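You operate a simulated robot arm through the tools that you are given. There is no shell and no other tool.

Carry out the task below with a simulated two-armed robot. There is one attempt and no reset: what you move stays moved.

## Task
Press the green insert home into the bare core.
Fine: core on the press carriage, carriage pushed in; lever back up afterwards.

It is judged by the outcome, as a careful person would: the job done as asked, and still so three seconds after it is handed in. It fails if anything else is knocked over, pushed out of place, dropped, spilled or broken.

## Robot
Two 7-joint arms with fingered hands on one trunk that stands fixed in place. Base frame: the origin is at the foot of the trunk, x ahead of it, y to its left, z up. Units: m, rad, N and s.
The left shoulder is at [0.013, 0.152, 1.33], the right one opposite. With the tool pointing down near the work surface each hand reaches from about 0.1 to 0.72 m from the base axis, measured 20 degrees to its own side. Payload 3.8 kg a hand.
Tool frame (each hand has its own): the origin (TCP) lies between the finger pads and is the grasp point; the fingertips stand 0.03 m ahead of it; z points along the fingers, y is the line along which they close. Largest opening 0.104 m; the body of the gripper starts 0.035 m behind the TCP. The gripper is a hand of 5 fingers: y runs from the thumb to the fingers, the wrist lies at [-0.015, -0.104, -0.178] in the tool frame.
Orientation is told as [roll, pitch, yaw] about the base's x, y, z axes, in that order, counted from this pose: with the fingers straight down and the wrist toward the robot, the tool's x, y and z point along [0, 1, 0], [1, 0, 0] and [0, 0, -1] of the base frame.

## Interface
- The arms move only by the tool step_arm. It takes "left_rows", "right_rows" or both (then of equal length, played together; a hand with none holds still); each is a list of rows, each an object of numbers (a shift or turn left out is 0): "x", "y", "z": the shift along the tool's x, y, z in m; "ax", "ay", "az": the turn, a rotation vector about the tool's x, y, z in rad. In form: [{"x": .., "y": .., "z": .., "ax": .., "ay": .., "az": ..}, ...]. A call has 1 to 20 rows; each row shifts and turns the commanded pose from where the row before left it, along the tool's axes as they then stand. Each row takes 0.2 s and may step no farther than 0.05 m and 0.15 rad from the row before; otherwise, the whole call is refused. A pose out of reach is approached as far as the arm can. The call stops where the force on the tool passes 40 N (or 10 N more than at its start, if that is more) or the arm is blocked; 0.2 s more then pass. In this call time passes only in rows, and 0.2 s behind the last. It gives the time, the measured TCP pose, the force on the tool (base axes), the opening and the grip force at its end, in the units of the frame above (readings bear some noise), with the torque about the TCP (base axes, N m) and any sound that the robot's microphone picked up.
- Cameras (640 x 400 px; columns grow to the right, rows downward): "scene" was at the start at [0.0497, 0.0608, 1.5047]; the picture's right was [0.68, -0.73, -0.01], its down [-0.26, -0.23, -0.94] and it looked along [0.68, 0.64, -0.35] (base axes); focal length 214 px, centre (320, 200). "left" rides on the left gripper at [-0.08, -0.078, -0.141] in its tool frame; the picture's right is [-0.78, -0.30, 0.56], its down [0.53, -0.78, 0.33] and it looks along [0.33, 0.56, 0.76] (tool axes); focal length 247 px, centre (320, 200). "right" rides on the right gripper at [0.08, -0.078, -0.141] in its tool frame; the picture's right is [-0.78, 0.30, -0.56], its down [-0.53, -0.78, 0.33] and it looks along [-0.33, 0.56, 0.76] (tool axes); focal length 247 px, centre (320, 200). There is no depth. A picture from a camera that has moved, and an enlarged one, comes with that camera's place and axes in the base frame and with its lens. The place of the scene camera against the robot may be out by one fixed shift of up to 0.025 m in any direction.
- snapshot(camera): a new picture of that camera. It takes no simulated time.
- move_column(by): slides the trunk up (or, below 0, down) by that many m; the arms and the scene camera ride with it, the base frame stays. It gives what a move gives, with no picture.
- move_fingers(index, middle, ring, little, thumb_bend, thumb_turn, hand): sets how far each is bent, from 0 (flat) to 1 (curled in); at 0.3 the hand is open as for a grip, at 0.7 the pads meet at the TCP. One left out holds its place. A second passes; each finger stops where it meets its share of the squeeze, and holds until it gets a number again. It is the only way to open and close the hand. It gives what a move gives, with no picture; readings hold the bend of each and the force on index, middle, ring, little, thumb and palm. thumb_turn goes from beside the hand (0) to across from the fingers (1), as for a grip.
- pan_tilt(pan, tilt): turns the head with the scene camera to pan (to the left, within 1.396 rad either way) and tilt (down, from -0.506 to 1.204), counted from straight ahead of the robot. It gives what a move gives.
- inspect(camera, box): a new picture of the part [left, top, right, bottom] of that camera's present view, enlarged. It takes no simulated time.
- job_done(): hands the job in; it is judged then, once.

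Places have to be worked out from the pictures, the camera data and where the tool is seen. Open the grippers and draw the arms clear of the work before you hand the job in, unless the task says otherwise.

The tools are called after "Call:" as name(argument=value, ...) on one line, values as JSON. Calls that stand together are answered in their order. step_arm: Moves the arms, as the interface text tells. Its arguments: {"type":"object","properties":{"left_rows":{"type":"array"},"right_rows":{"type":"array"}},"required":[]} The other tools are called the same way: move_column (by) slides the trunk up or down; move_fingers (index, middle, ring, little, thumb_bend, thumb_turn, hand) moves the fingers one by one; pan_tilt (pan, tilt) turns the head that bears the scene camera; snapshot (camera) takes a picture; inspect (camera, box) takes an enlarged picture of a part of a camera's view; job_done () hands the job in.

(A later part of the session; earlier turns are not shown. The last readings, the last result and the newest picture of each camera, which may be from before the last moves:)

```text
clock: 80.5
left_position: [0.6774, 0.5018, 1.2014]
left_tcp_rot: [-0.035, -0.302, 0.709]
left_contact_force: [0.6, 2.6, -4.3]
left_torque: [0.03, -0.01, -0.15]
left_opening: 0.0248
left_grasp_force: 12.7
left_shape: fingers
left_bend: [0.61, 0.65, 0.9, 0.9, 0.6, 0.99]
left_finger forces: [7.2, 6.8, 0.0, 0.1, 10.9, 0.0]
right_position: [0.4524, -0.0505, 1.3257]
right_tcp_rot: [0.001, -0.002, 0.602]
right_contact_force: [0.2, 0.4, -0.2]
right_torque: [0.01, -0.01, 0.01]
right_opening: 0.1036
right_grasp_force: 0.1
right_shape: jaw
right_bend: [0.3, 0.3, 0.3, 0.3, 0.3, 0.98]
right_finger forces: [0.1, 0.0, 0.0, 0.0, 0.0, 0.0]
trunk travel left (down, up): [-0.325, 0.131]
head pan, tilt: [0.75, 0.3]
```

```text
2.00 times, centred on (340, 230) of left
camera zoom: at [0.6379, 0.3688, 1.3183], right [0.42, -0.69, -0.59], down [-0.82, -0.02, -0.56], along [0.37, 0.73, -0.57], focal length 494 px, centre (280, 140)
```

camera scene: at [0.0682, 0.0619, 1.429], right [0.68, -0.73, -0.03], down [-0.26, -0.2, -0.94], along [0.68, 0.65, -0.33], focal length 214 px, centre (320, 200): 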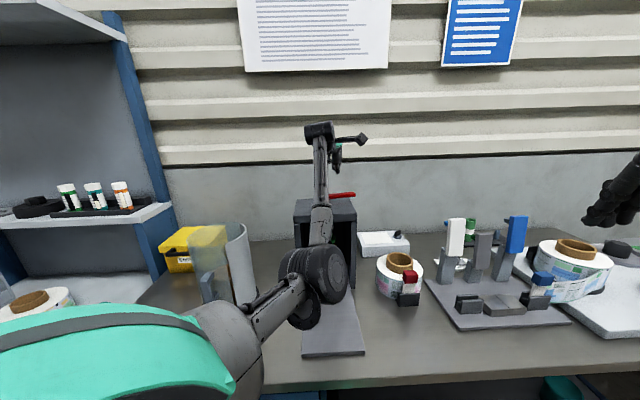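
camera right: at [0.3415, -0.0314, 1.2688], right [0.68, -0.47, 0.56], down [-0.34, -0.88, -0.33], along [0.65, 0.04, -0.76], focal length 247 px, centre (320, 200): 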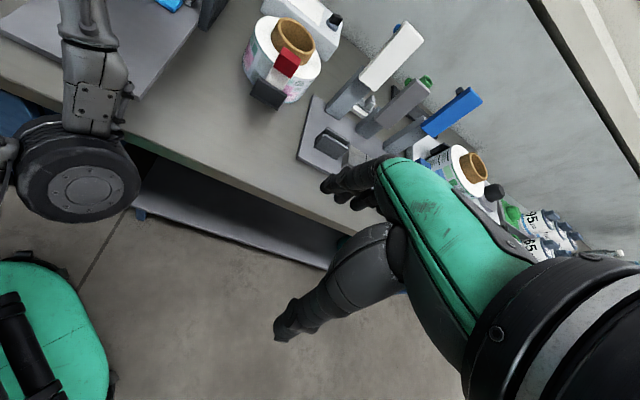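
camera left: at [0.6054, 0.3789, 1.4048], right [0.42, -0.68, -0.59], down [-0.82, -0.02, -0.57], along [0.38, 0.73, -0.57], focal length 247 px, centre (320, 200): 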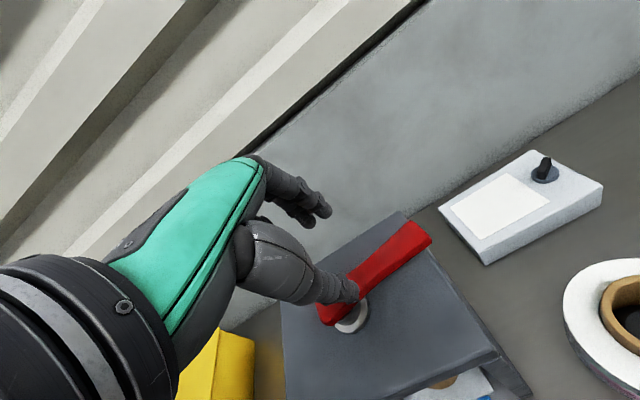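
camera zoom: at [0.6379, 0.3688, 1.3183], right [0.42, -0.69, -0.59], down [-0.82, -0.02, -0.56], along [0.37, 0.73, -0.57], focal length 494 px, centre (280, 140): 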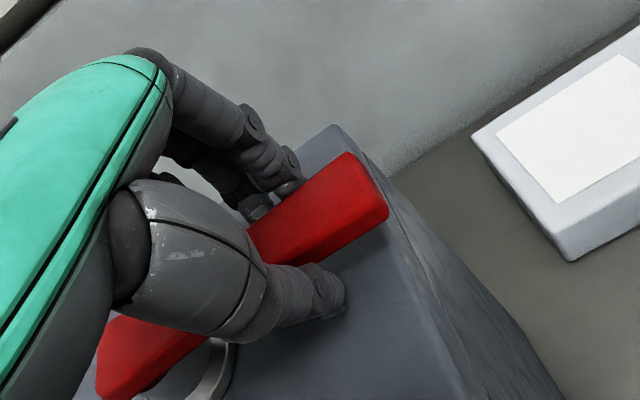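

The lever swings about the vertical stem with only a few newtons, so it's a rotary lever. I'll swing it toward the front along its arc, turning the hand with it, and watch forces and the ram.

Call:
step_arm(left_rows=[{"x": -0.0016, "y": -0.0092, "z": -0.0028, "ax": 0.0043, "ay": -0.0387, "az": 0.124}, {"x": -0.0016, "y": -0.0092, "z": -0.0028, "ax": 0.0043, "ay": -0.0387, "az": 0.124}])

Call:
inspect(camera="left", box=[220, 130, 440, 330])

Call:
inspect(camera="scene", box=[280, 150, 400, 310])

```text
clock: 81.0
left_position: [0.6636, 0.4878, 1.2028]
left_tcp_rot: [-0.038, -0.3, 0.451]
left_contact_force: [0.1, 4.3, -3.6]
left_torque: [0.12, 0.03, -0.13]
left_opening: 0.0249
left_grasp_force: 12.3
left_shape: fingers
left_bend: [0.61, 0.65, 0.9, 0.9, 0.6, 0.99]
left_finger forces: [7.3, 6.8, 0.2, 0.0, 11.1, 0.0]
right_position: [0.4518, -0.0517, 1.3269]
right_tcp_rot: [0.0, -0.002, 0.602]
right_contact_force: [0.0, 0.6, -0.1]
right_torque: [0.03, -0.02, -0.01]
right_opening: 0.1036
right_grasp_force: 0.0
right_shape: jaw
right_bend: [0.3, 0.3, 0.3, 0.3, 0.3, 0.98]
right_finger forces: [0.1, 0.1, 0.0, 0.0, 0.1, 0.0]
trunk travel left (down, up): [-0.325, 0.131]
head pan, tilt: [0.75, 0.3]
```

```text
2.00 times, centred on (330, 230) of left
camera zoom: at [0.5898, 0.3702, 1.3182], right [0.23, -0.77, -0.59], down [-0.8, 0.19, -0.57], along [0.55, 0.61, -0.57], focal length 494 px, centre (300, 140)
```

zoom: 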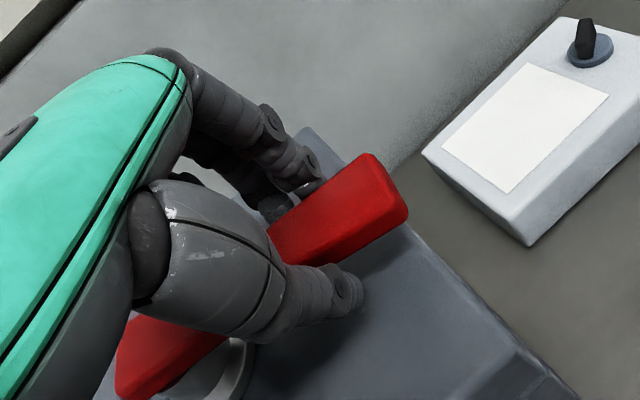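

```text
2.50 times, centred on (340, 230) of scene
camera zoom: at [0.0679, 0.0628, 1.429], right [0.68, -0.73, -0.03], down [-0.26, -0.2, -0.94], along [0.68, 0.65, -0.33], focal length 536 px, centre (270, 125)
```

zoom: 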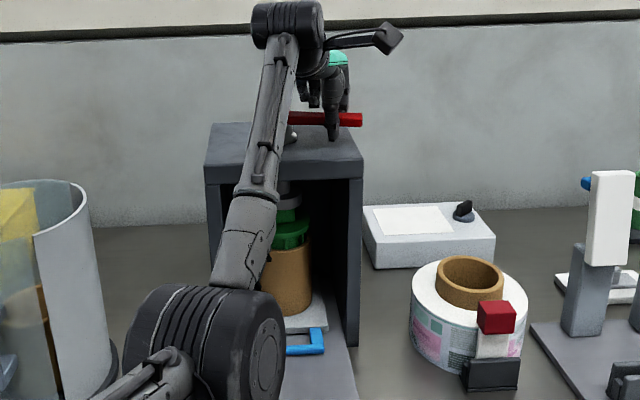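

The lever follows easily and has rotated about 22°. I'll continue along the arc.

Call:
step_arm(left_rows=[{"x": -0.0016, "y": -0.0092, "z": -0.0028, "ax": 0.0043, "ay": -0.0387, "az": 0.124}, {"x": -0.0016, "y": -0.0092, "z": -0.0028, "ax": 0.0043, "ay": -0.0387, "az": 0.124}, {"x": -0.0016, "y": -0.0092, "z": -0.0028, "ax": 0.0043, "ay": -0.0387, "az": 0.124}])

Call:
inspect(camera="left", box=[220, 130, 440, 330])

Call:
inspect(camera="scene", box=[280, 150, 400, 310])

```text
clock: 81.8
left_position: [0.6374, 0.4773, 1.2035]
left_tcp_rot: [-0.037, -0.303, 0.061]
left_contact_force: [0.3, 8.2, -1.8]
left_torque: [0.12, 0.02, -0.02]
left_opening: 0.0249
left_grasp_force: 12.2
left_shape: fingers
left_bend: [0.61, 0.65, 0.9, 0.9, 0.6, 0.99]
left_finger forces: [7.1, 5.7, 0.1, 0.0, 11.3, 0.1]
right_position: [0.4527, -0.0498, 1.328]
right_tcp_rot: [0.0, 0.0, 0.601]
right_contact_force: [-0.7, -0.3, 0.0]
right_torque: [0.02, -0.01, 0.01]
right_opening: 0.1037
right_grasp_force: 0.0
right_shape: jaw
right_bend: [0.3, 0.3, 0.3, 0.3, 0.3, 0.98]
right_finger forces: [0.1, 0.0, 0.0, 0.0, 0.1, 0.0]
trunk travel left (down, up): [-0.325, 0.131]
head pan, tilt: [0.75, 0.3]
```

```text
2.00 times, centred on (330, 230) of left
camera zoom: at [0.5245, 0.3956, 1.318], right [-0.08, -0.8, -0.59], down [-0.67, 0.48, -0.57], along [0.74, 0.35, -0.57], focal length 494 px, centre (300, 140)
```

zoom: 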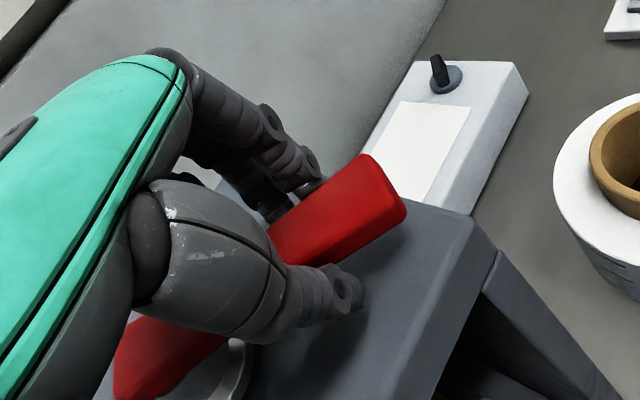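

```text
2.50 times, centred on (340, 230) of scene
camera zoom: at [0.0678, 0.064, 1.4289], right [0.68, -0.73, -0.03], down [-0.26, -0.2, -0.94], along [0.68, 0.65, -0.33], focal length 536 px, centre (270, 125)
```

zoom: 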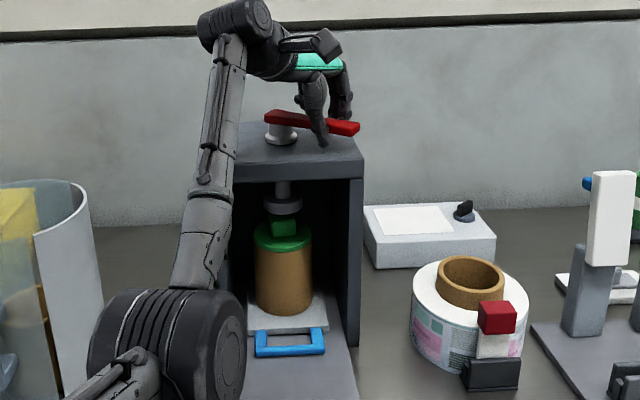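

Excellent: the ram has come down and the insert's flange is already close to the core's rim. I'll zoom in to judge it.

Call:
inspect(camera="scene", box=[310, 200, 370, 290])

```text
4.44 times, centred on (340, 245) of scene
camera zoom: at [0.0678, 0.064, 1.4289], right [0.68, -0.73, -0.03], down [-0.26, -0.2, -0.94], along [0.68, 0.65, -0.33], focal length 953 px, centre (231, 0)
```

zoom: 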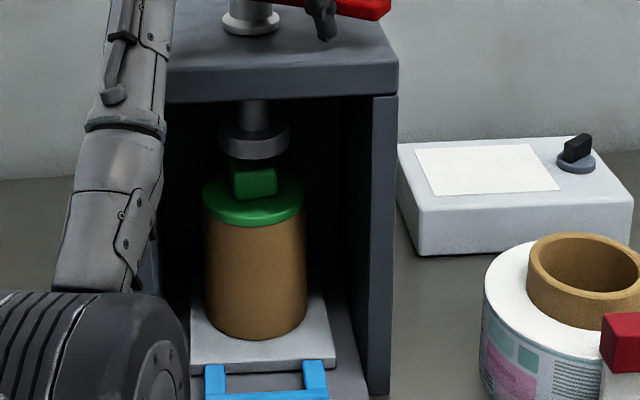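

The flange looks nearly flush with the rim. I'll continue the swing in single steps to reach the firm end.

Call:
step_arm(left_rows=[{"x": -0.0016, "y": -0.0092, "z": -0.0028, "ax": 0.0043, "ay": -0.0387, "az": 0.124}])

Call:
inspect(camera="scene", box=[310, 200, 370, 290])

```text
clock: 82.2
left_position: [0.6273, 0.4755, 1.202]
left_tcp_rot: [-0.04, -0.303, -0.068]
left_contact_force: [-0.9, 11.9, -1.1]
left_torque: [0.27, 0.03, -0.03]
left_opening: 0.0252
left_grasp_force: 12.3
left_shape: fingers
left_bend: [0.61, 0.66, 0.9, 0.9, 0.6, 0.99]
left_finger forces: [7.3, 5.7, 0.0, 0.0, 11.4, 0.0]
right_position: [0.4512, -0.0492, 1.3275]
right_tcp_rot: [-0.002, 0.0, 0.602]
right_contact_force: [0.7, -0.3, -0.9]
right_torque: [-0.02, 0.04, 0.02]
right_opening: 0.1036
right_grasp_force: 0.1
right_shape: jaw
right_bend: [0.3, 0.3, 0.3, 0.3, 0.3, 0.98]
right_finger forces: [0.0, 0.0, 0.1, 0.0, 0.0, 0.1]
trunk travel left (down, up): [-0.325, 0.131]
head pan, tilt: [0.75, 0.3]
```

```text
4.44 times, centred on (340, 245) of scene
camera zoom: at [0.0674, 0.065, 1.4289], right [0.68, -0.73, -0.03], down [-0.26, -0.2, -0.94], along [0.68, 0.65, -0.33], focal length 953 px, centre (231, 0)
```

zoom: 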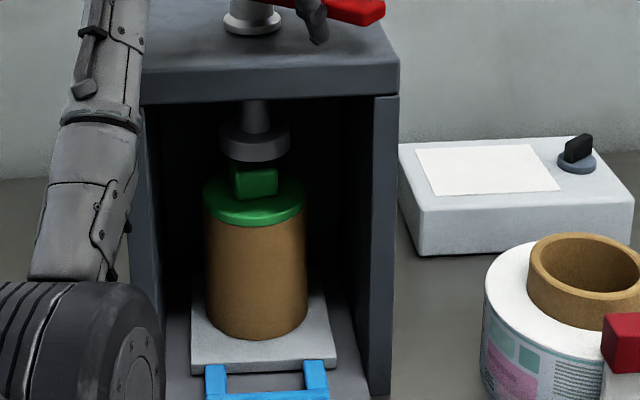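

The tangential force has grown to about 12 N and the ram is still moving slightly. I'll go on step by step.

Call:
step_arm(left_rows=[{"x": -0.0016, "y": -0.0092, "z": -0.0028, "ax": 0.0043, "ay": -0.0387, "az": 0.124}])

Call:
inspect(camera="scene", box=[310, 200, 370, 290])

Call:
inspect(camera="left", box=[220, 130, 440, 330])

```text
clock: 82.7
left_position: [0.618, 0.4741, 1.203]
left_tcp_rot: [-0.04, -0.303, -0.197]
left_contact_force: [0.2, 13.4, 0.1]
left_torque: [0.27, -0.04, -0.01]
left_opening: 0.0246
left_grasp_force: 12.5
left_shape: fingers
left_bend: [0.62, 0.66, 0.9, 0.9, 0.6, 0.99]
left_finger forces: [7.3, 5.7, 0.1, 0.0, 11.7, 0.0]
right_position: [0.4522, -0.0486, 1.3268]
right_tcp_rot: [-0.001, 0.001, 0.602]
right_contact_force: [0.3, 0.6, -0.6]
right_torque: [0.0, 0.0, 0.04]
right_opening: 0.1036
right_grasp_force: 0.1
right_shape: jaw
right_bend: [0.3, 0.3, 0.3, 0.3, 0.3, 0.98]
right_finger forces: [0.1, 0.0, 0.0, 0.0, 0.0, 0.1]
trunk travel left (down, up): [-0.325, 0.131]
head pan, tilt: [0.75, 0.3]
```

```text
4.44 times, centred on (340, 245) of scene
camera zoom: at [0.068, 0.0651, 1.4289], right [0.68, -0.73, -0.03], down [-0.26, -0.2, -0.94], along [0.68, 0.65, -0.33], focal length 953 px, centre (231, 0)
```

zoom: 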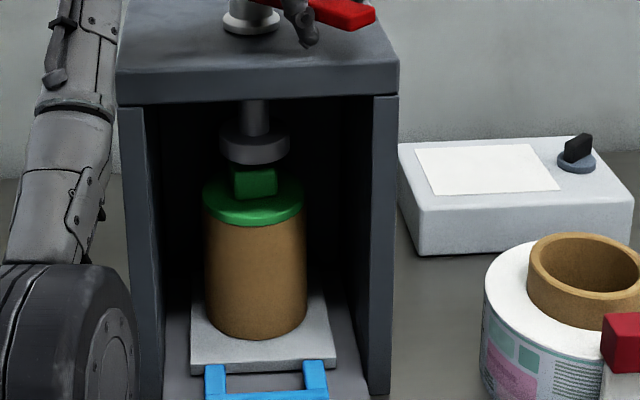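

```text
2.00 times, centred on (330, 230) of left
camera zoom: at [0.4882, 0.4252, 1.3178], right [-0.28, -0.76, -0.59], down [-0.52, 0.64, -0.57], along [0.81, 0.15, -0.57], focal length 494 px, centre (300, 140)
```

zoom: 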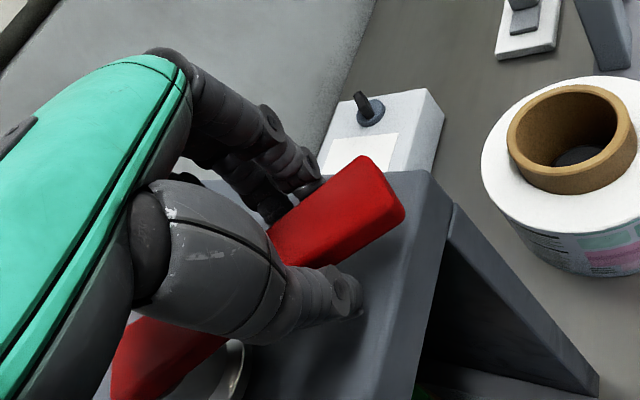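

The current force is almost purely radial (my arc radius is slightly off), so the lever itself turns easily. I'll correct the radius and keep turning, watching the ram and insert.

Call:
step_arm(left_rows=[{"x": 0.0028, "y": -0.0092, "z": -0.0028, "ax": 0.0043, "ay": -0.0387, "az": 0.124}])

Call:
inspect(camera="scene", box=[310, 200, 370, 290])

```text
clock: 83.0
left_position: [0.6102, 0.476, 1.2019]
left_tcp_rot: [-0.038, -0.304, -0.331]
left_contact_force: [1.9, 7.8, 0.4]
left_torque: [0.11, -0.06, 0.0]
left_opening: 0.0246
left_grasp_force: 11.9
left_shape: fingers
left_bend: [0.62, 0.66, 0.9, 0.9, 0.6, 0.98]
left_finger forces: [7.5, 5.4, 0.1, 0.1, 11.2, 0.1]
right_position: [0.4532, -0.0513, 1.3276]
right_tcp_rot: [0.0, 0.001, 0.601]
right_contact_force: [-0.3, 0.0, 0.4]
right_torque: [0.02, 0.0, -0.01]
right_opening: 0.1036
right_grasp_force: 0.1
right_shape: jaw
right_bend: [0.3, 0.3, 0.3, 0.3, 0.3, 0.98]
right_finger forces: [0.0, 0.1, 0.0, 0.0, 0.0, 0.1]
trunk travel left (down, up): [-0.325, 0.131]
head pan, tilt: [0.75, 0.3]
```

```text
4.44 times, centred on (340, 245) of scene
camera zoom: at [0.0682, 0.0625, 1.429], right [0.68, -0.73, -0.03], down [-0.26, -0.2, -0.94], along [0.68, 0.65, -0.33], focal length 953 px, centre (231, 0)
```

zoom: 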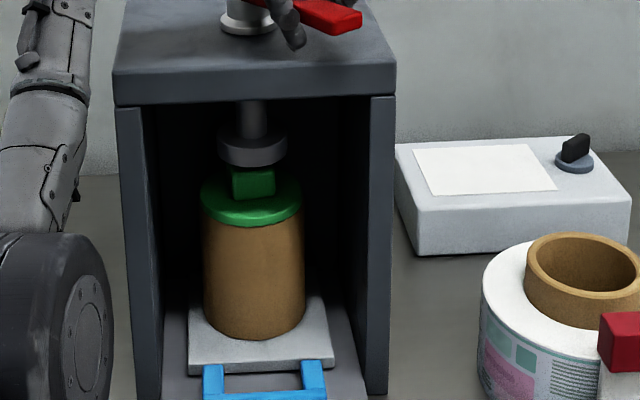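

Still easy to turn; the ram lowers a little each step. I'll continue two more steps.

Call:
step_arm(left_rows=[{"x": 0.001, "y": -0.009, "z": -0.0028, "ax": 0.0043, "ay": -0.0387, "az": 0.124}, {"x": 0.0005, "y": -0.009, "z": -0.0028, "ax": 0.0043, "ay": -0.0387, "az": 0.124}])

Call:
inspect(camera="scene", box=[310, 200, 370, 290])

Call:
inspect(camera="left", box=[200, 110, 460, 330])

```text
clock: 83.7
left_position: [0.5937, 0.4833, 1.2024]
left_tcp_rot: [-0.039, -0.301, -0.592]
left_contact_force: [0.6, -2.5, -1.3]
left_torque: [-0.03, 0.01, -0.09]
left_opening: 0.0246
left_grasp_force: 11.6
left_shape: fingers
left_bend: [0.71, 0.66, 0.9, 0.9, 0.6, 0.97]
left_finger forces: [7.6, 5.3, 0.1, 0.0, 10.5, 0.1]
right_position: [0.4534, -0.053, 1.3283]
right_tcp_rot: [0.003, -0.001, 0.599]
right_contact_force: [0.9, 0.2, 0.5]
right_torque: [-0.01, 0.0, -0.01]
right_opening: 0.1038
right_grasp_force: 0.1
right_shape: jaw
right_bend: [0.3, 0.3, 0.3, 0.3, 0.3, 0.98]
right_finger forces: [0.1, 0.0, 0.0, 0.0, 0.0, 0.0]
trunk travel left (down, up): [-0.325, 0.131]
head pan, tilt: [0.75, 0.3]
```

```text
4.44 times, centred on (340, 245) of scene
camera zoom: at [0.0681, 0.0602, 1.4291], right [0.68, -0.73, -0.03], down [-0.26, -0.2, -0.94], along [0.68, 0.65, -0.33], focal length 953 px, centre (231, 0)
```

zoom: 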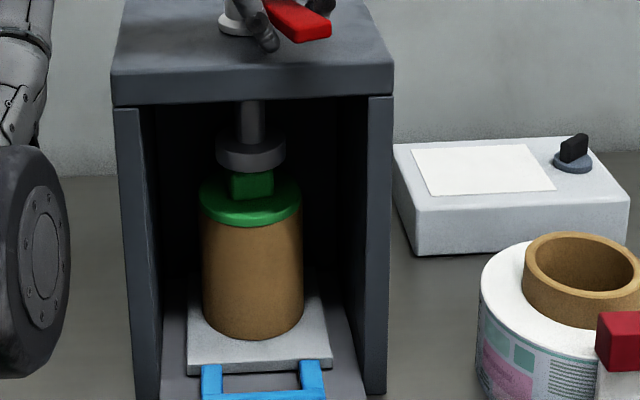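

```text
1.82 times, centred on (330, 220) of left
camera zoom: at [0.454, 0.4868, 1.3181], right [-0.55, -0.59, -0.59], down [-0.24, 0.79, -0.57], along [0.8, -0.17, -0.57], focal length 449 px, centre (302, 164)
```

zoom: 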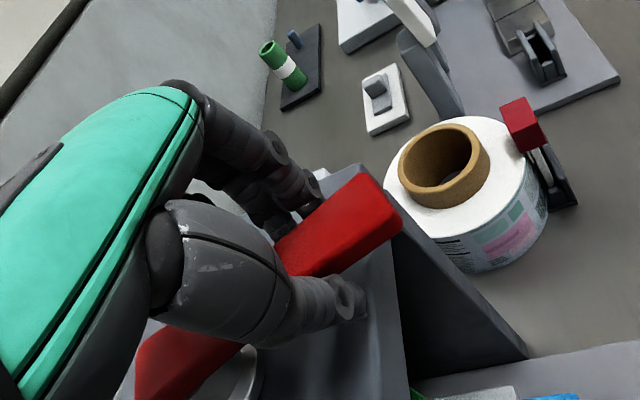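

Turned about 81° now with little torque. I'll zoom in more closely on the insert to judge whether it is fully home.

Call:
inspect(camera="scene", box=[318, 222, 358, 262])

```text
10.00 times, centred on (338, 242) of scene
camera zoom: at [0.0681, 0.0602, 1.4291], right [0.68, -0.73, -0.03], down [-0.26, -0.2, -0.94], along [0.68, 0.65, -0.33], focal length 2145 px, centre (140, -220)
```

zoom: 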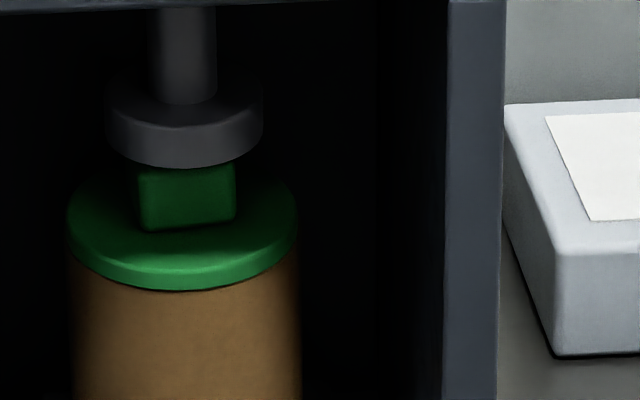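

The flange now sits on the core's rim with the ram on its tab. I'll keep turning until I feel a firm stop to make sure it is fully home.

Call:
step_arm(left_rows=[{"x": -0.0005, "y": -0.009, "z": -0.0028, "ax": 0.0043, "ay": -0.0387, "az": 0.124}])

Call:
inspect(camera="scene", box=[318, 222, 358, 262])

Call:
inspect(camera="scene", box=[280, 120, 400, 240])

```text
clock: 84.0
left_position: [0.584, 0.4873, 1.2025]
left_tcp_rot: [-0.037, -0.303, -0.721]
left_contact_force: [-0.2, -4.9, -2.8]
left_torque: [-0.09, 0.01, -0.12]
left_opening: 0.0245
left_grasp_force: 11.7
left_shape: fingers
left_bend: [0.71, 0.66, 0.9, 0.9, 0.6, 0.97]
left_finger forces: [7.4, 5.6, 0.0, 0.1, 10.2, 0.1]
right_position: [0.452, -0.0531, 1.3268]
right_tcp_rot: [0.002, -0.002, 0.601]
right_contact_force: [0.7, 0.6, 0.4]
right_torque: [0.0, -0.01, 0.0]
right_opening: 0.1034
right_grasp_force: 0.1
right_shape: jaw
right_bend: [0.3, 0.3, 0.3, 0.3, 0.3, 0.98]
right_finger forces: [0.0, 0.0, 0.0, 0.0, 0.0, 0.1]
trunk travel left (down, up): [-0.325, 0.131]
head pan, tilt: [0.75, 0.3]
```

```text
10.00 times, centred on (338, 242) of scene
camera zoom: at [0.0677, 0.0598, 1.4291], right [0.68, -0.73, -0.03], down [-0.26, -0.2, -0.94], along [0.68, 0.65, -0.33], focal length 2145 px, centre (140, -220)
```

zoom: 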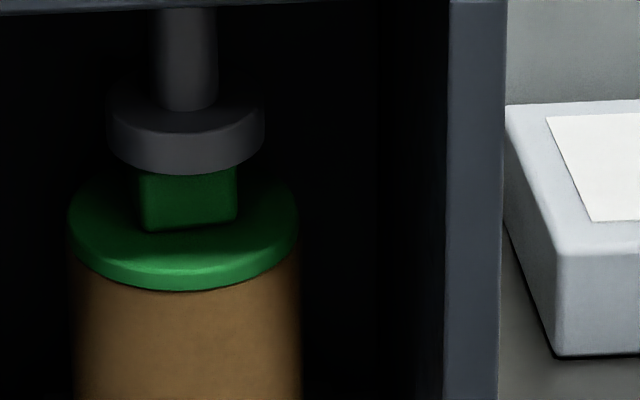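

```text
3.33 times, centred on (340, 180) of scene
camera zoom: at [0.0677, 0.0598, 1.4291], right [0.68, -0.73, -0.03], down [-0.26, -0.2, -0.94], along [0.68, 0.65, -0.33], focal length 715 px, centre (253, 267)
```

zoom: 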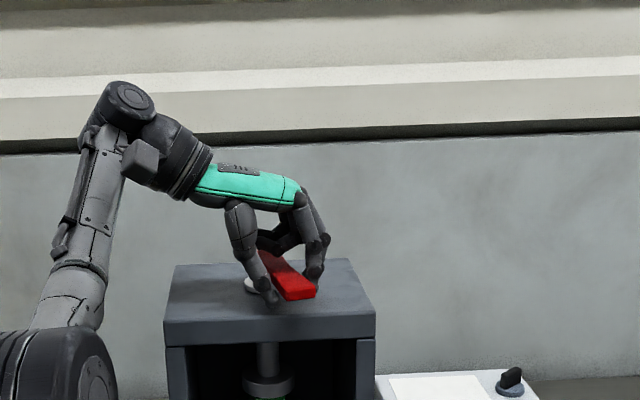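

The insert is flush already, while the ram can still come down a little more. I'll continue turning gently to the lever's end to press it fully home.

Call:
step_arm(left_rows=[{"x": -0.0025, "y": -0.009, "z": -0.0026, "ax": 0.0043, "ay": -0.0387, "az": 0.124}])

Call:
inspect(camera="scene", box=[318, 222, 358, 262])

Call:
inspect(camera="left", box=[200, 110, 460, 330])

```text
clock: 84.5
left_position: [0.5749, 0.4937, 1.2029]
left_tcp_rot: [-0.036, -0.303, -0.85]
left_contact_force: [-0.6, -5.8, -5.4]
left_torque: [-0.1, -0.01, -0.15]
left_opening: 0.0245
left_grasp_force: 11.2
left_shape: fingers
left_bend: [0.71, 0.66, 0.9, 0.9, 0.6, 0.97]
left_finger forces: [7.3, 6.1, 0.0, 0.0, 10.6, 0.0]
right_position: [0.4524, -0.0521, 1.3269]
right_tcp_rot: [0.002, -0.001, 0.602]
right_contact_force: [-0.4, -0.2, 0.4]
right_torque: [-0.04, -0.02, -0.01]
right_opening: 0.1036
right_grasp_force: 0.1
right_shape: jaw
right_bend: [0.3, 0.3, 0.3, 0.3, 0.3, 0.98]
right_finger forces: [0.0, 0.1, 0.0, 0.1, 0.0, 0.0]
trunk travel left (down, up): [-0.325, 0.131]
head pan, tilt: [0.75, 0.3]
```

```text
10.00 times, centred on (338, 242) of scene
camera zoom: at [0.0683, 0.0605, 1.429], right [0.68, -0.73, -0.03], down [-0.26, -0.2, -0.94], along [0.68, 0.65, -0.33], focal length 2145 px, centre (140, -220)
```

zoom: 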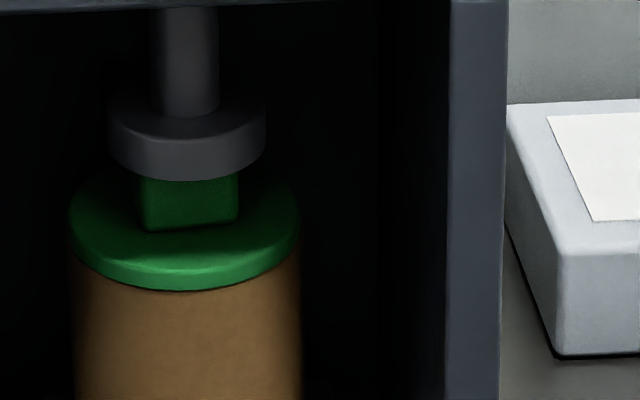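

```text
1.82 times, centred on (330, 220) of left
camera zoom: at [0.4418, 0.5325, 1.318], right [-0.68, -0.43, -0.59], down [-0.03, 0.82, -0.57], along [0.73, -0.37, -0.57], focal length 449 px, centre (302, 164)
```

zoom: 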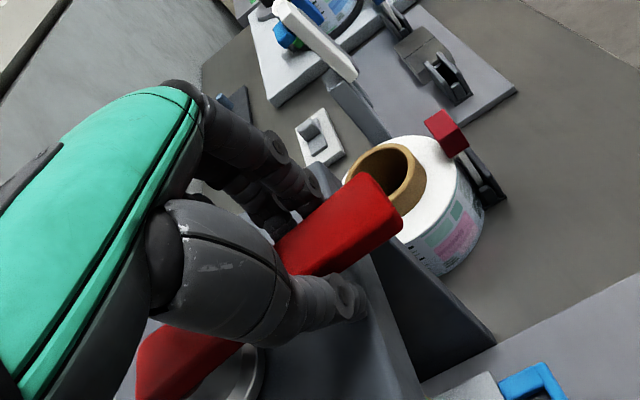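

Still moving, about 2 mm of ram per step. I'll take another step with less hand rotation, watching force and tracking.

Call:
step_arm(left_rows=[{"x": -0.003, "y": -0.0088, "z": -0.0026, "ax": 0.0022, "ay": -0.02, "az": 0.064}])

Call:
inspect(camera="scene", box=[318, 222, 358, 262])

Call:
inspect(camera="scene", box=[280, 120, 400, 240])

```text
clock: 84.8
left_position: [0.5627, 0.4947, 1.1989]
left_tcp_rot: [-0.037, -0.304, -0.914]
left_contact_force: [12.8, 1.9, 1.9]
left_torque: [-0.09, -0.22, 0.05]
left_opening: 0.0219
left_grasp_force: 11.1
left_shape: fingers
left_bend: [0.6, 0.65, 0.9, 0.9, 0.63, 0.99]
left_finger forces: [8.3, 5.3, 0.0, 0.0, 7.6, 0.1]
left hand out of reach, approached as far as the arm can: row 1
right_position: [0.4572, -0.0515, 1.3255]
right_tcp_rot: [0.002, 0.005, 0.601]
right_contact_force: [0.2, -0.2, 0.1]
right_torque: [-0.04, 0.0, 0.02]
right_opening: 0.1035
right_grasp_force: 0.0
right_shape: jaw
right_bend: [0.3, 0.3, 0.3, 0.3, 0.3, 0.98]
right_finger forces: [0.0, 0.0, 0.0, 0.0, 0.0, 0.1]
trunk travel left (down, up): [-0.325, 0.131]
head pan, tilt: [0.75, 0.3]
```

```text
10.00 times, centred on (338, 242) of scene
camera zoom: at [0.0735, 0.0625, 1.4287], right [0.68, -0.73, -0.03], down [-0.27, -0.2, -0.94], along [0.68, 0.65, -0.33], focal length 2145 px, centre (140, -220)
```

zoom: 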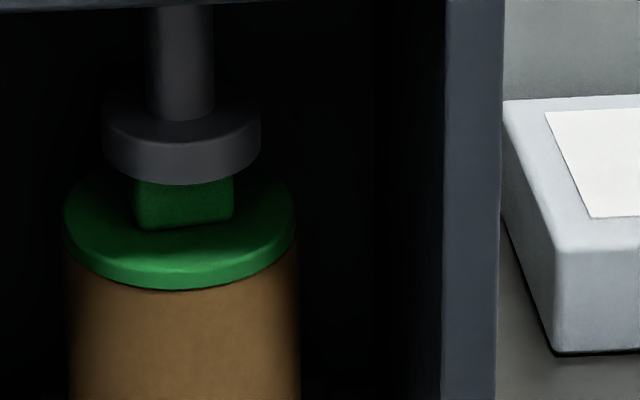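

```text
3.33 times, centred on (340, 180) of scene
camera zoom: at [0.0735, 0.0625, 1.4287], right [0.68, -0.73, -0.03], down [-0.27, -0.2, -0.94], along [0.68, 0.65, -0.33], focal length 715 px, centre (253, 267)
```

zoom: 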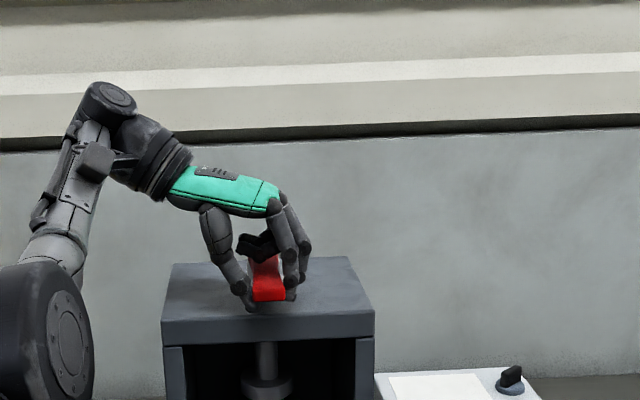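

The lever now points straight to the front (about 104° turned) and resistance has risen to 13 N, but my arm is at its reach limit in this orientation. I'll release the bar, lift off, and re-approach from the front to check whether it can turn further.

Call:
move_fingers(hand="left", index=0.45, middle=0.45, thumb_bend=0.45)

Call:
step_arm(left_rows=[{"x": -0.0005, "y": 0.0045, "z": -0.0143}, {"x": -0.001, "y": 0.009, "z": -0.0286}, {"x": -0.001, "y": 0.009, "z": -0.0286}, {"x": -0.001, "y": 0.009, "z": -0.0286}])

Call:
inspect(camera="scene", box=[280, 120, 400, 300])

Call:
snapshot(camera="left")

```text
clock: 85.8
left_position: [0.5582, 0.4941, 1.2004]
left_tcp_rot: [-0.036, -0.303, -0.915]
left_contact_force: [-0.4, 0.5, 0.0]
left_torque: [-0.01, 0.0, 0.01]
left_opening: 0.0645
left_grasp_force: 0.0
left_shape: fingers
left_bend: [0.45, 0.45, 0.9, 0.9, 0.45, 0.98]
left_finger forces: [0.0, 0.0, 0.1, 0.1, 0.0, 0.1]
right_position: [0.451, -0.0518, 1.3274]
right_tcp_rot: [0.001, -0.002, 0.603]
right_contact_force: [-0.8, 0.4, 0.5]
right_torque: [0.0, -0.02, -0.02]
right_opening: 0.1038
right_grasp_force: 0.0
right_shape: jaw
right_bend: [0.3, 0.3, 0.3, 0.3, 0.3, 0.98]
right_finger forces: [0.0, 0.0, 0.0, 0.0, 0.0, 0.0]
trunk travel left (down, up): [-0.325, 0.131]
head pan, tilt: [0.75, 0.3]
```

```text
clock: 86.8
left_position: [0.5357, 0.4872, 1.2957]
left_tcp_rot: [-0.035, -0.301, -0.916]
left_contact_force: [-1.0, -0.4, 0.1]
left_torque: [-0.01, -0.02, 0.03]
left_opening: 0.0643
left_grasp_force: 0.0
left_shape: fingers
left_bend: [0.45, 0.45, 0.9, 0.9, 0.45, 0.98]
left_finger forces: [0.0, 0.1, 0.1, 0.0, 0.0, 0.1]
left hand out of reach, approached as far as the arm can: row 2, 3, 4
right_position: [0.4513, -0.0525, 1.3283]
right_tcp_rot: [0.002, -0.001, 0.602]
right_contact_force: [-0.2, 0.7, -0.1]
right_torque: [0.02, 0.02, -0.01]
right_opening: 0.1034
right_grasp_force: 0.1
right_shape: jaw
right_bend: [0.3, 0.3, 0.3, 0.3, 0.3, 0.98]
right_finger forces: [0.0, 0.0, 0.1, 0.1, 0.0, 0.1]
trunk travel left (down, up): [-0.325, 0.131]
head pan, tilt: [0.75, 0.3]
```

```text
2.22 times, centred on (340, 210) of scene
camera zoom: at [0.0674, 0.0606, 1.4291], right [0.68, -0.73, -0.03], down [-0.26, -0.2, -0.94], along [0.68, 0.65, -0.33], focal length 477 px, centre (276, 178)
```

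zoom: 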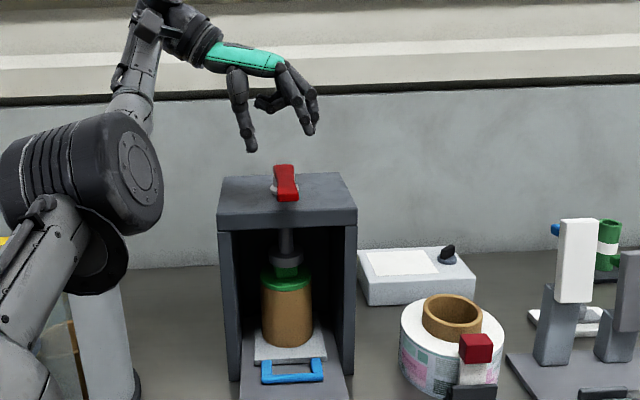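

```text
taken
camera left: at [0.4051, 0.5344, 1.4112], right [-0.71, -0.39, -0.59], down [0.03, 0.82, -0.57], along [0.71, -0.42, -0.57], focal length 247 px, centre (320, 200)
```

left: 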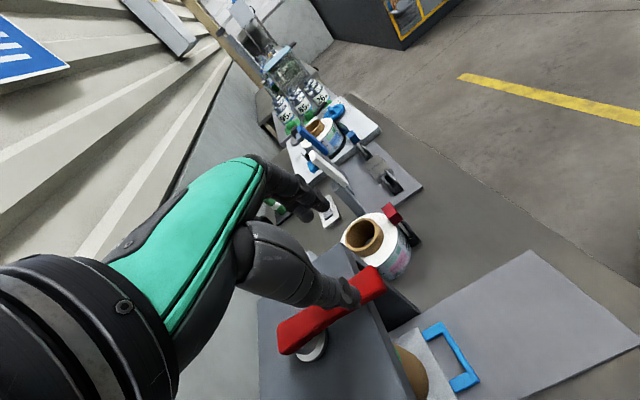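

The lever stays where it is, pointing to the front, and the insert is flush. I'll rotate the hand back to face the press from the front.

Call:
step_arm(left_rows=[{"ax": -0.0053, "ay": 0.0449, "az": -0.142}, {"ax": -0.0053, "ay": 0.0449, "az": -0.142}, {"ax": -0.0053, "ay": 0.0449, "az": -0.142}, {"ax": -0.0053, "ay": 0.0449, "az": -0.142}, {"ax": -0.0053, "ay": 0.0449, "az": -0.142}, {"ax": -0.0053, "ay": 0.0449, "az": -0.142}, {"ax": -0.0053, "ay": 0.0449, "az": -0.142}, {"ax": -0.0053, "ay": 0.0449, "az": -0.142}, {"ax": -0.0053, "ay": 0.0449, "az": -0.142}, {"ax": -0.0053, "ay": 0.0449, "az": -0.142}])

Call:
snapshot(camera="left")

Call:
snapshot(camera="scene")

```text
clock: 89.0
left_position: [0.5373, 0.4854, 1.2971]
left_tcp_rot: [-0.036, -0.307, 0.578]
left_contact_force: [-0.1, -0.2, 0.4]
left_torque: [-0.02, 0.04, 0.01]
left_opening: 0.0645
left_grasp_force: 0.1
left_shape: fingers
left_bend: [0.45, 0.45, 0.9, 0.9, 0.45, 0.98]
left_finger forces: [0.0, 0.0, 0.0, 0.0, 0.0, 0.0]
right_position: [0.4517, -0.0529, 1.3264]
right_tcp_rot: [0.002, -0.003, 0.601]
right_contact_force: [-0.6, -0.4, 0.1]
right_torque: [0.01, 0.01, 0.01]
right_opening: 0.1036
right_grasp_force: 0.2
right_shape: jaw
right_bend: [0.3, 0.3, 0.3, 0.3, 0.3, 0.98]
right_finger forces: [0.0, 0.1, 0.1, 0.1, 0.0, 0.0]
trunk travel left (down, up): [-0.325, 0.131]
head pan, tilt: [0.75, 0.3]
```

```text
taken
camera left: at [0.4803, 0.3592, 1.4116], right [0.33, -0.73, -0.59], down [-0.82, 0.09, -0.57], along [0.47, 0.67, -0.57], focal length 247 px, centre (320, 200)
```

left: 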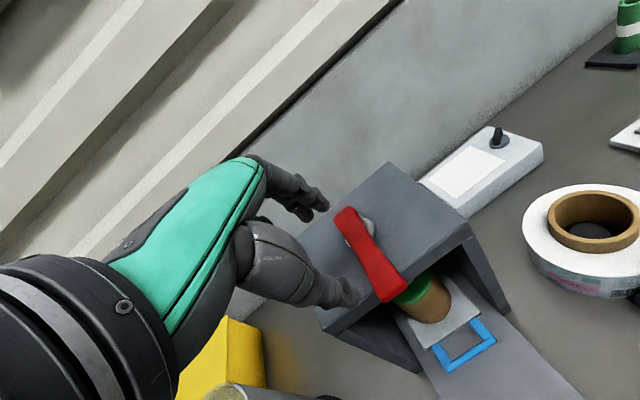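

```text
taken
camera scene: at [0.068, 0.0603, 1.4291], right [0.68, -0.73, -0.03], down [-0.26, -0.2, -0.94], along [0.68, 0.65, -0.33], focal length 214 px, centre (320, 200)
```

scene: 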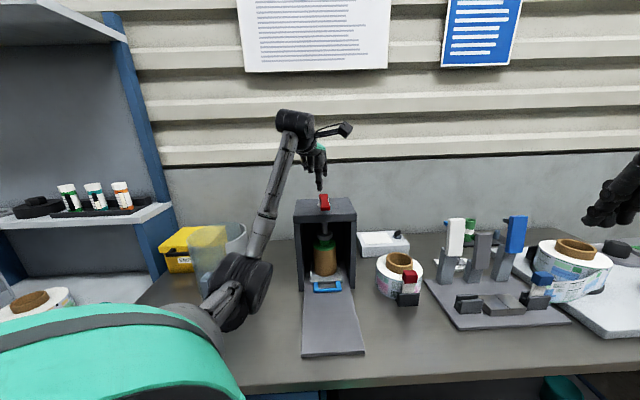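

The arm posture is better now too. I'll zoom in on the insert and lever from here.

Call:
inspect(camera="left", box=[320, 190, 500, 350])

Call:
inspect(camera="left", box=[380, 250, 480, 340])

Call:
inspect(camera="scene", box=[300, 210, 350, 290])

```text
2.50 times, centred on (410, 270) of left
camera zoom: at [0.4803, 0.3592, 1.4116], right [0.33, -0.73, -0.59], down [-0.82, 0.09, -0.57], along [0.47, 0.67, -0.57], focal length 617 px, centre (95, 25)
```

zoom: 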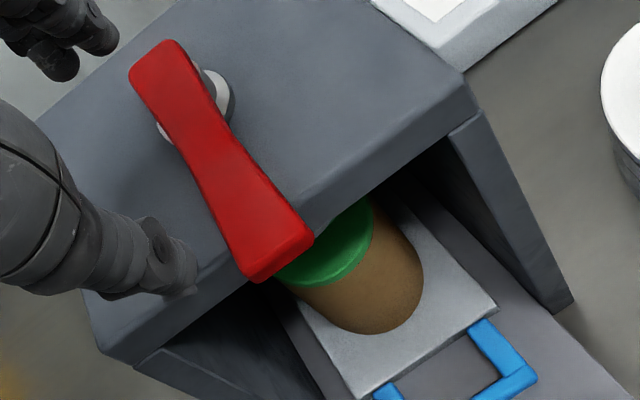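

```text
4.44 times, centred on (430, 295) of left
camera zoom: at [0.4803, 0.3592, 1.4116], right [0.33, -0.73, -0.59], down [-0.82, 0.09, -0.57], along [0.47, 0.67, -0.57], focal length 1098 px, centre (-169, -222)
```

zoom: 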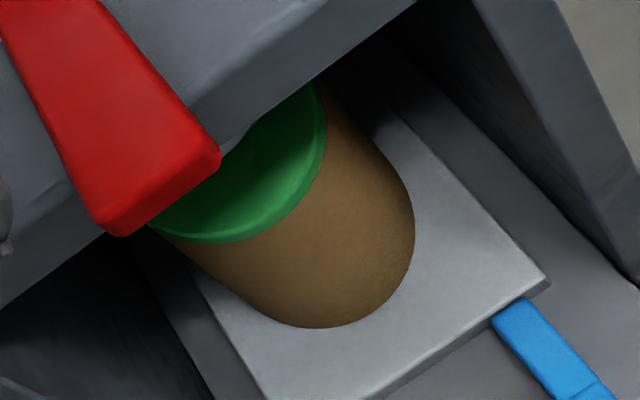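

```text
5.00 times, centred on (325, 250) of scene
camera zoom: at [0.068, 0.0603, 1.4291], right [0.68, -0.73, -0.03], down [-0.26, -0.2, -0.94], along [0.68, 0.65, -0.33], focal length 1072 px, centre (295, -50)
```

zoom: 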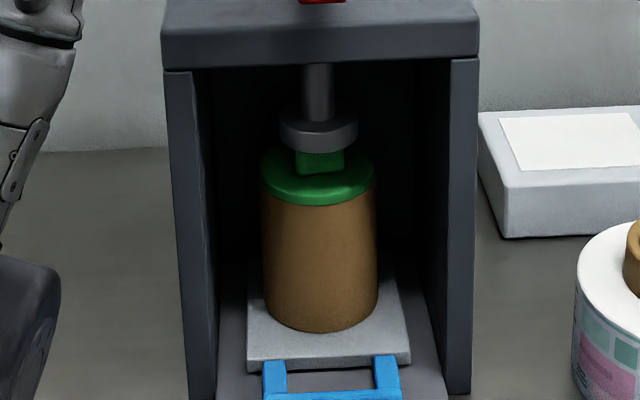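

The flange is flush all round from both views and the lever points exactly to the front, its end stop. Now I'll return the lever: rotate the hand to straddle the bar again in its present direction.

Call:
step_arm(left_rows=[{"ax": 0.0052, "ay": -0.0445, "az": 0.1405}, {"ax": 0.0052, "ay": -0.0445, "az": 0.1405}, {"ax": 0.0052, "ay": -0.0445, "az": 0.1405}, {"ax": 0.0052, "ay": -0.0445, "az": 0.1405}, {"ax": 0.0052, "ay": -0.0445, "az": 0.1405}, {"ax": 0.0052, "ay": -0.0445, "az": 0.1405}, {"ax": 0.0052, "ay": -0.0445, "az": 0.1405}, {"ax": 0.0052, "ay": -0.0445, "az": 0.1405}])

Call:
inspect(camera="left", box=[220, 180, 440, 380])

```text
clock: 90.8
left_position: [0.5385, 0.4862, 1.2975]
left_tcp_rot: [-0.036, -0.303, -0.606]
left_contact_force: [-0.2, 0.5, 0.0]
left_torque: [0.01, 0.03, 0.01]
left_opening: 0.0646
left_grasp_force: 0.1
left_shape: fingers
left_bend: [0.45, 0.45, 0.9, 0.9, 0.45, 0.98]
left_finger forces: [0.1, 0.0, 0.1, 0.0, 0.1, 0.1]
right_position: [0.4533, -0.0522, 1.3275]
right_tcp_rot: [0.001, -0.002, 0.602]
right_contact_force: [0.7, -0.2, -0.1]
right_torque: [0.01, -0.01, 0.01]
right_opening: 0.1036
right_grasp_force: 0.0
right_shape: jaw
right_bend: [0.3, 0.3, 0.3, 0.3, 0.3, 0.98]
right_finger forces: [0.0, 0.0, 0.0, 0.0, 0.0, 0.0]
trunk travel left (down, up): [-0.325, 0.131]
head pan, tilt: [0.75, 0.3]
```

```text
2.00 times, centred on (330, 280) of left
camera zoom: at [0.3988, 0.492, 1.4117], right [-0.56, -0.58, -0.59], down [-0.22, 0.79, -0.57], along [0.8, -0.18, -0.57], focal length 494 px, centre (300, 40)
```

zoom: 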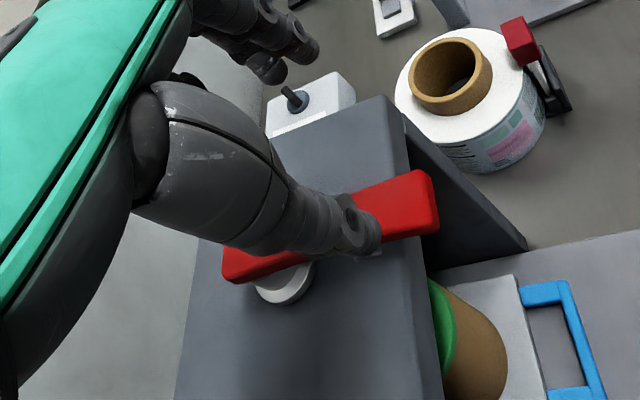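

Hand orientation suits the lever. I'll shift over the grip point and lower to straddle the bar.

Call:
step_arm(left_rows=[{"x": 0.0259, "y": 0.0173, "z": 0.0045}, {"x": 0.001, "y": -0.0086, "z": 0.0275}, {"x": 0.001, "y": -0.0086, "z": 0.0275}])

Call:
inspect(camera="left", box=[220, 130, 440, 330])

Call:
inspect(camera="scene", box=[280, 120, 400, 240])

```text
clock: 91.7
left_position: [0.5677, 0.4986, 1.2401]
left_tcp_rot: [-0.037, -0.305, -0.603]
left_contact_force: [0.0, -0.6, 0.3]
left_torque: [0.01, 0.03, 0.01]
left_opening: 0.0649
left_grasp_force: 0.1
left_shape: fingers
left_bend: [0.45, 0.45, 0.9, 0.9, 0.45, 0.98]
left_finger forces: [0.0, 0.1, 0.0, 0.0, 0.1, 0.0]
right_position: [0.452, -0.0512, 1.3283]
right_tcp_rot: [0.001, 0.001, 0.603]
right_contact_force: [-0.3, 0.0, -0.4]
right_torque: [-0.01, 0.02, -0.01]
right_opening: 0.1033
right_grasp_force: 0.0
right_shape: jaw
right_bend: [0.3, 0.3, 0.3, 0.3, 0.3, 0.98]
right_finger forces: [0.0, 0.0, 0.0, 0.0, 0.1, 0.1]
trunk travel left (down, up): [-0.325, 0.131]
head pan, tilt: [0.75, 0.3]
```

```text
2.00 times, centred on (330, 230) of left
camera zoom: at [0.4277, 0.5032, 1.3541], right [-0.55, -0.58, -0.59], down [-0.23, 0.79, -0.57], along [0.8, -0.18, -0.57], focal length 494 px, centre (300, 140)
```

zoom: 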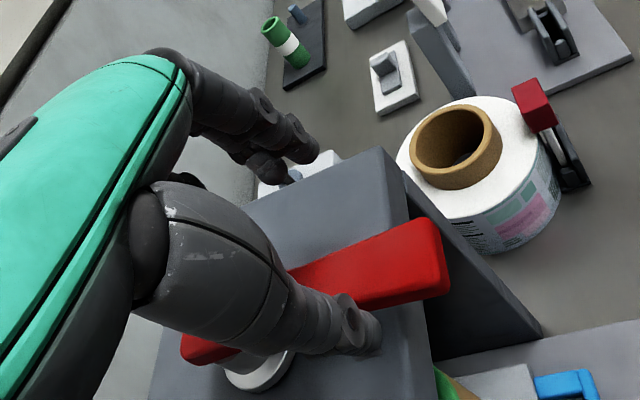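

```text
3.33 times, centred on (340, 180) of scene
camera zoom: at [0.0676, 0.0619, 1.429], right [0.68, -0.73, -0.03], down [-0.26, -0.2, -0.94], along [0.68, 0.65, -0.33], focal length 715 px, centre (253, 267)
```

zoom: 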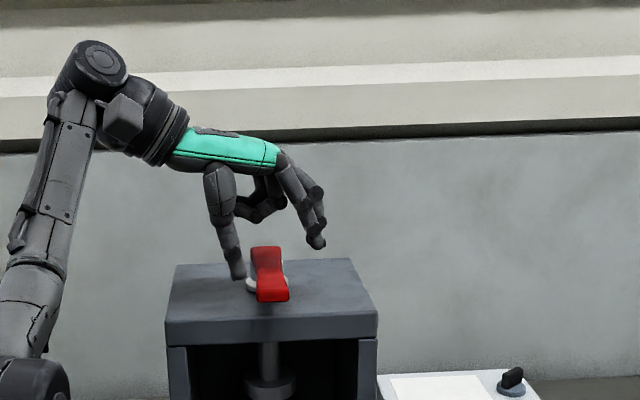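

Thumb is left of the bar and fingers right of it. I'll lower the last 3.4 cm and close the grip.

Call:
step_arm(left_rows=[{"x": 0.0006, "y": -0.0052, "z": 0.0167}, {"x": 0.0006, "y": -0.005, "z": 0.0158}])

Call:
move_fingers(hand="left", index=0.72, middle=0.72, thumb_bend=0.7)

Call:
inspect(camera="scene", box=[280, 120, 400, 240])

Call:
inspect(camera="left", box=[220, 130, 440, 330])

```text
clock: 92.2
left_position: [0.5684, 0.4969, 1.2045]
left_tcp_rot: [-0.038, -0.303, -0.603]
left_contact_force: [0.5, 0.3, -0.3]
left_torque: [-0.03, 0.01, 0.0]
left_opening: 0.0646
left_grasp_force: 0.1
left_shape: fingers
left_bend: [0.45, 0.45, 0.9, 0.9, 0.45, 0.98]
left_finger forces: [0.1, 0.1, 0.1, 0.1, 0.0, 0.1]
right_position: [0.4525, -0.0523, 1.3273]
right_tcp_rot: [0.002, 0.0, 0.602]
right_contact_force: [0.7, 0.4, -0.5]
right_torque: [0.01, 0.01, 0.01]
right_opening: 0.1036
right_grasp_force: 0.0
right_shape: jaw
right_bend: [0.3, 0.3, 0.3, 0.3, 0.3, 0.98]
right_finger forces: [0.1, 0.0, 0.0, 0.0, 0.0, 0.0]
trunk travel left (down, up): [-0.325, 0.131]
head pan, tilt: [0.75, 0.3]
```

```text
clock: 93.2
left_position: [0.5692, 0.4957, 1.2031]
left_tcp_rot: [-0.039, -0.302, -0.605]
left_contact_force: [0.9, -2.7, -4.2]
left_torque: [-0.05, -0.01, -0.19]
left_opening: 0.0246
left_grasp_force: 13.7
left_shape: fingers
left_bend: [0.63, 0.63, 0.9, 0.9, 0.6, 0.97]
left_finger forces: [7.3, 8.4, 0.0, 0.1, 12.6, 0.0]
right_position: [0.4539, -0.0519, 1.3271]
right_tcp_rot: [0.001, -0.001, 0.601]
right_contact_force: [-0.1, -0.2, 0.4]
right_torque: [0.01, 0.03, 0.0]
right_opening: 0.1038
right_grasp_force: 0.0
right_shape: jaw
right_bend: [0.3, 0.3, 0.3, 0.3, 0.3, 0.98]
right_finger forces: [0.0, 0.1, 0.0, 0.1, 0.1, 0.1]
trunk travel left (down, up): [-0.325, 0.131]
head pan, tilt: [0.75, 0.3]
```

```text
3.33 times, centred on (340, 180) of scene
camera zoom: at [0.0686, 0.0606, 1.429], right [0.68, -0.73, -0.03], down [-0.26, -0.2, -0.94], along [0.68, 0.65, -0.33], focal length 715 px, centre (253, 267)
```

zoom: 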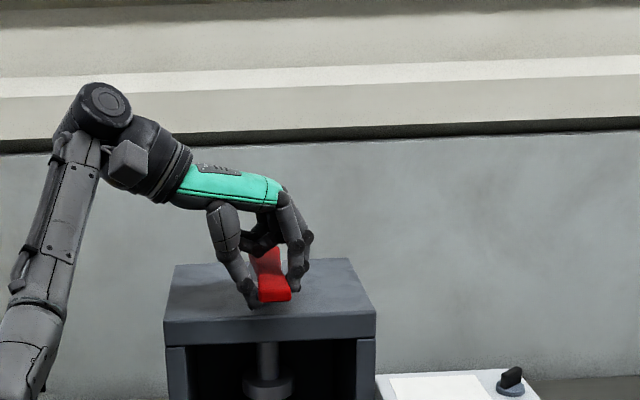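

```text
2.00 times, centred on (330, 230) of left
camera zoom: at [0.4294, 0.5016, 1.3201], right [-0.56, -0.58, -0.59], down [-0.23, 0.79, -0.57], along [0.8, -0.18, -0.57], focal length 494 px, centre (300, 140)
```

zoom: 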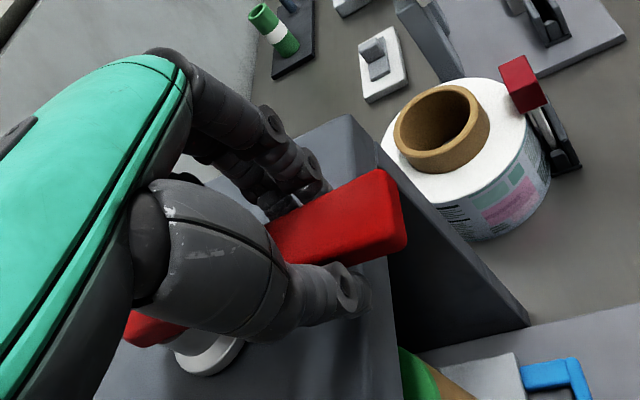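

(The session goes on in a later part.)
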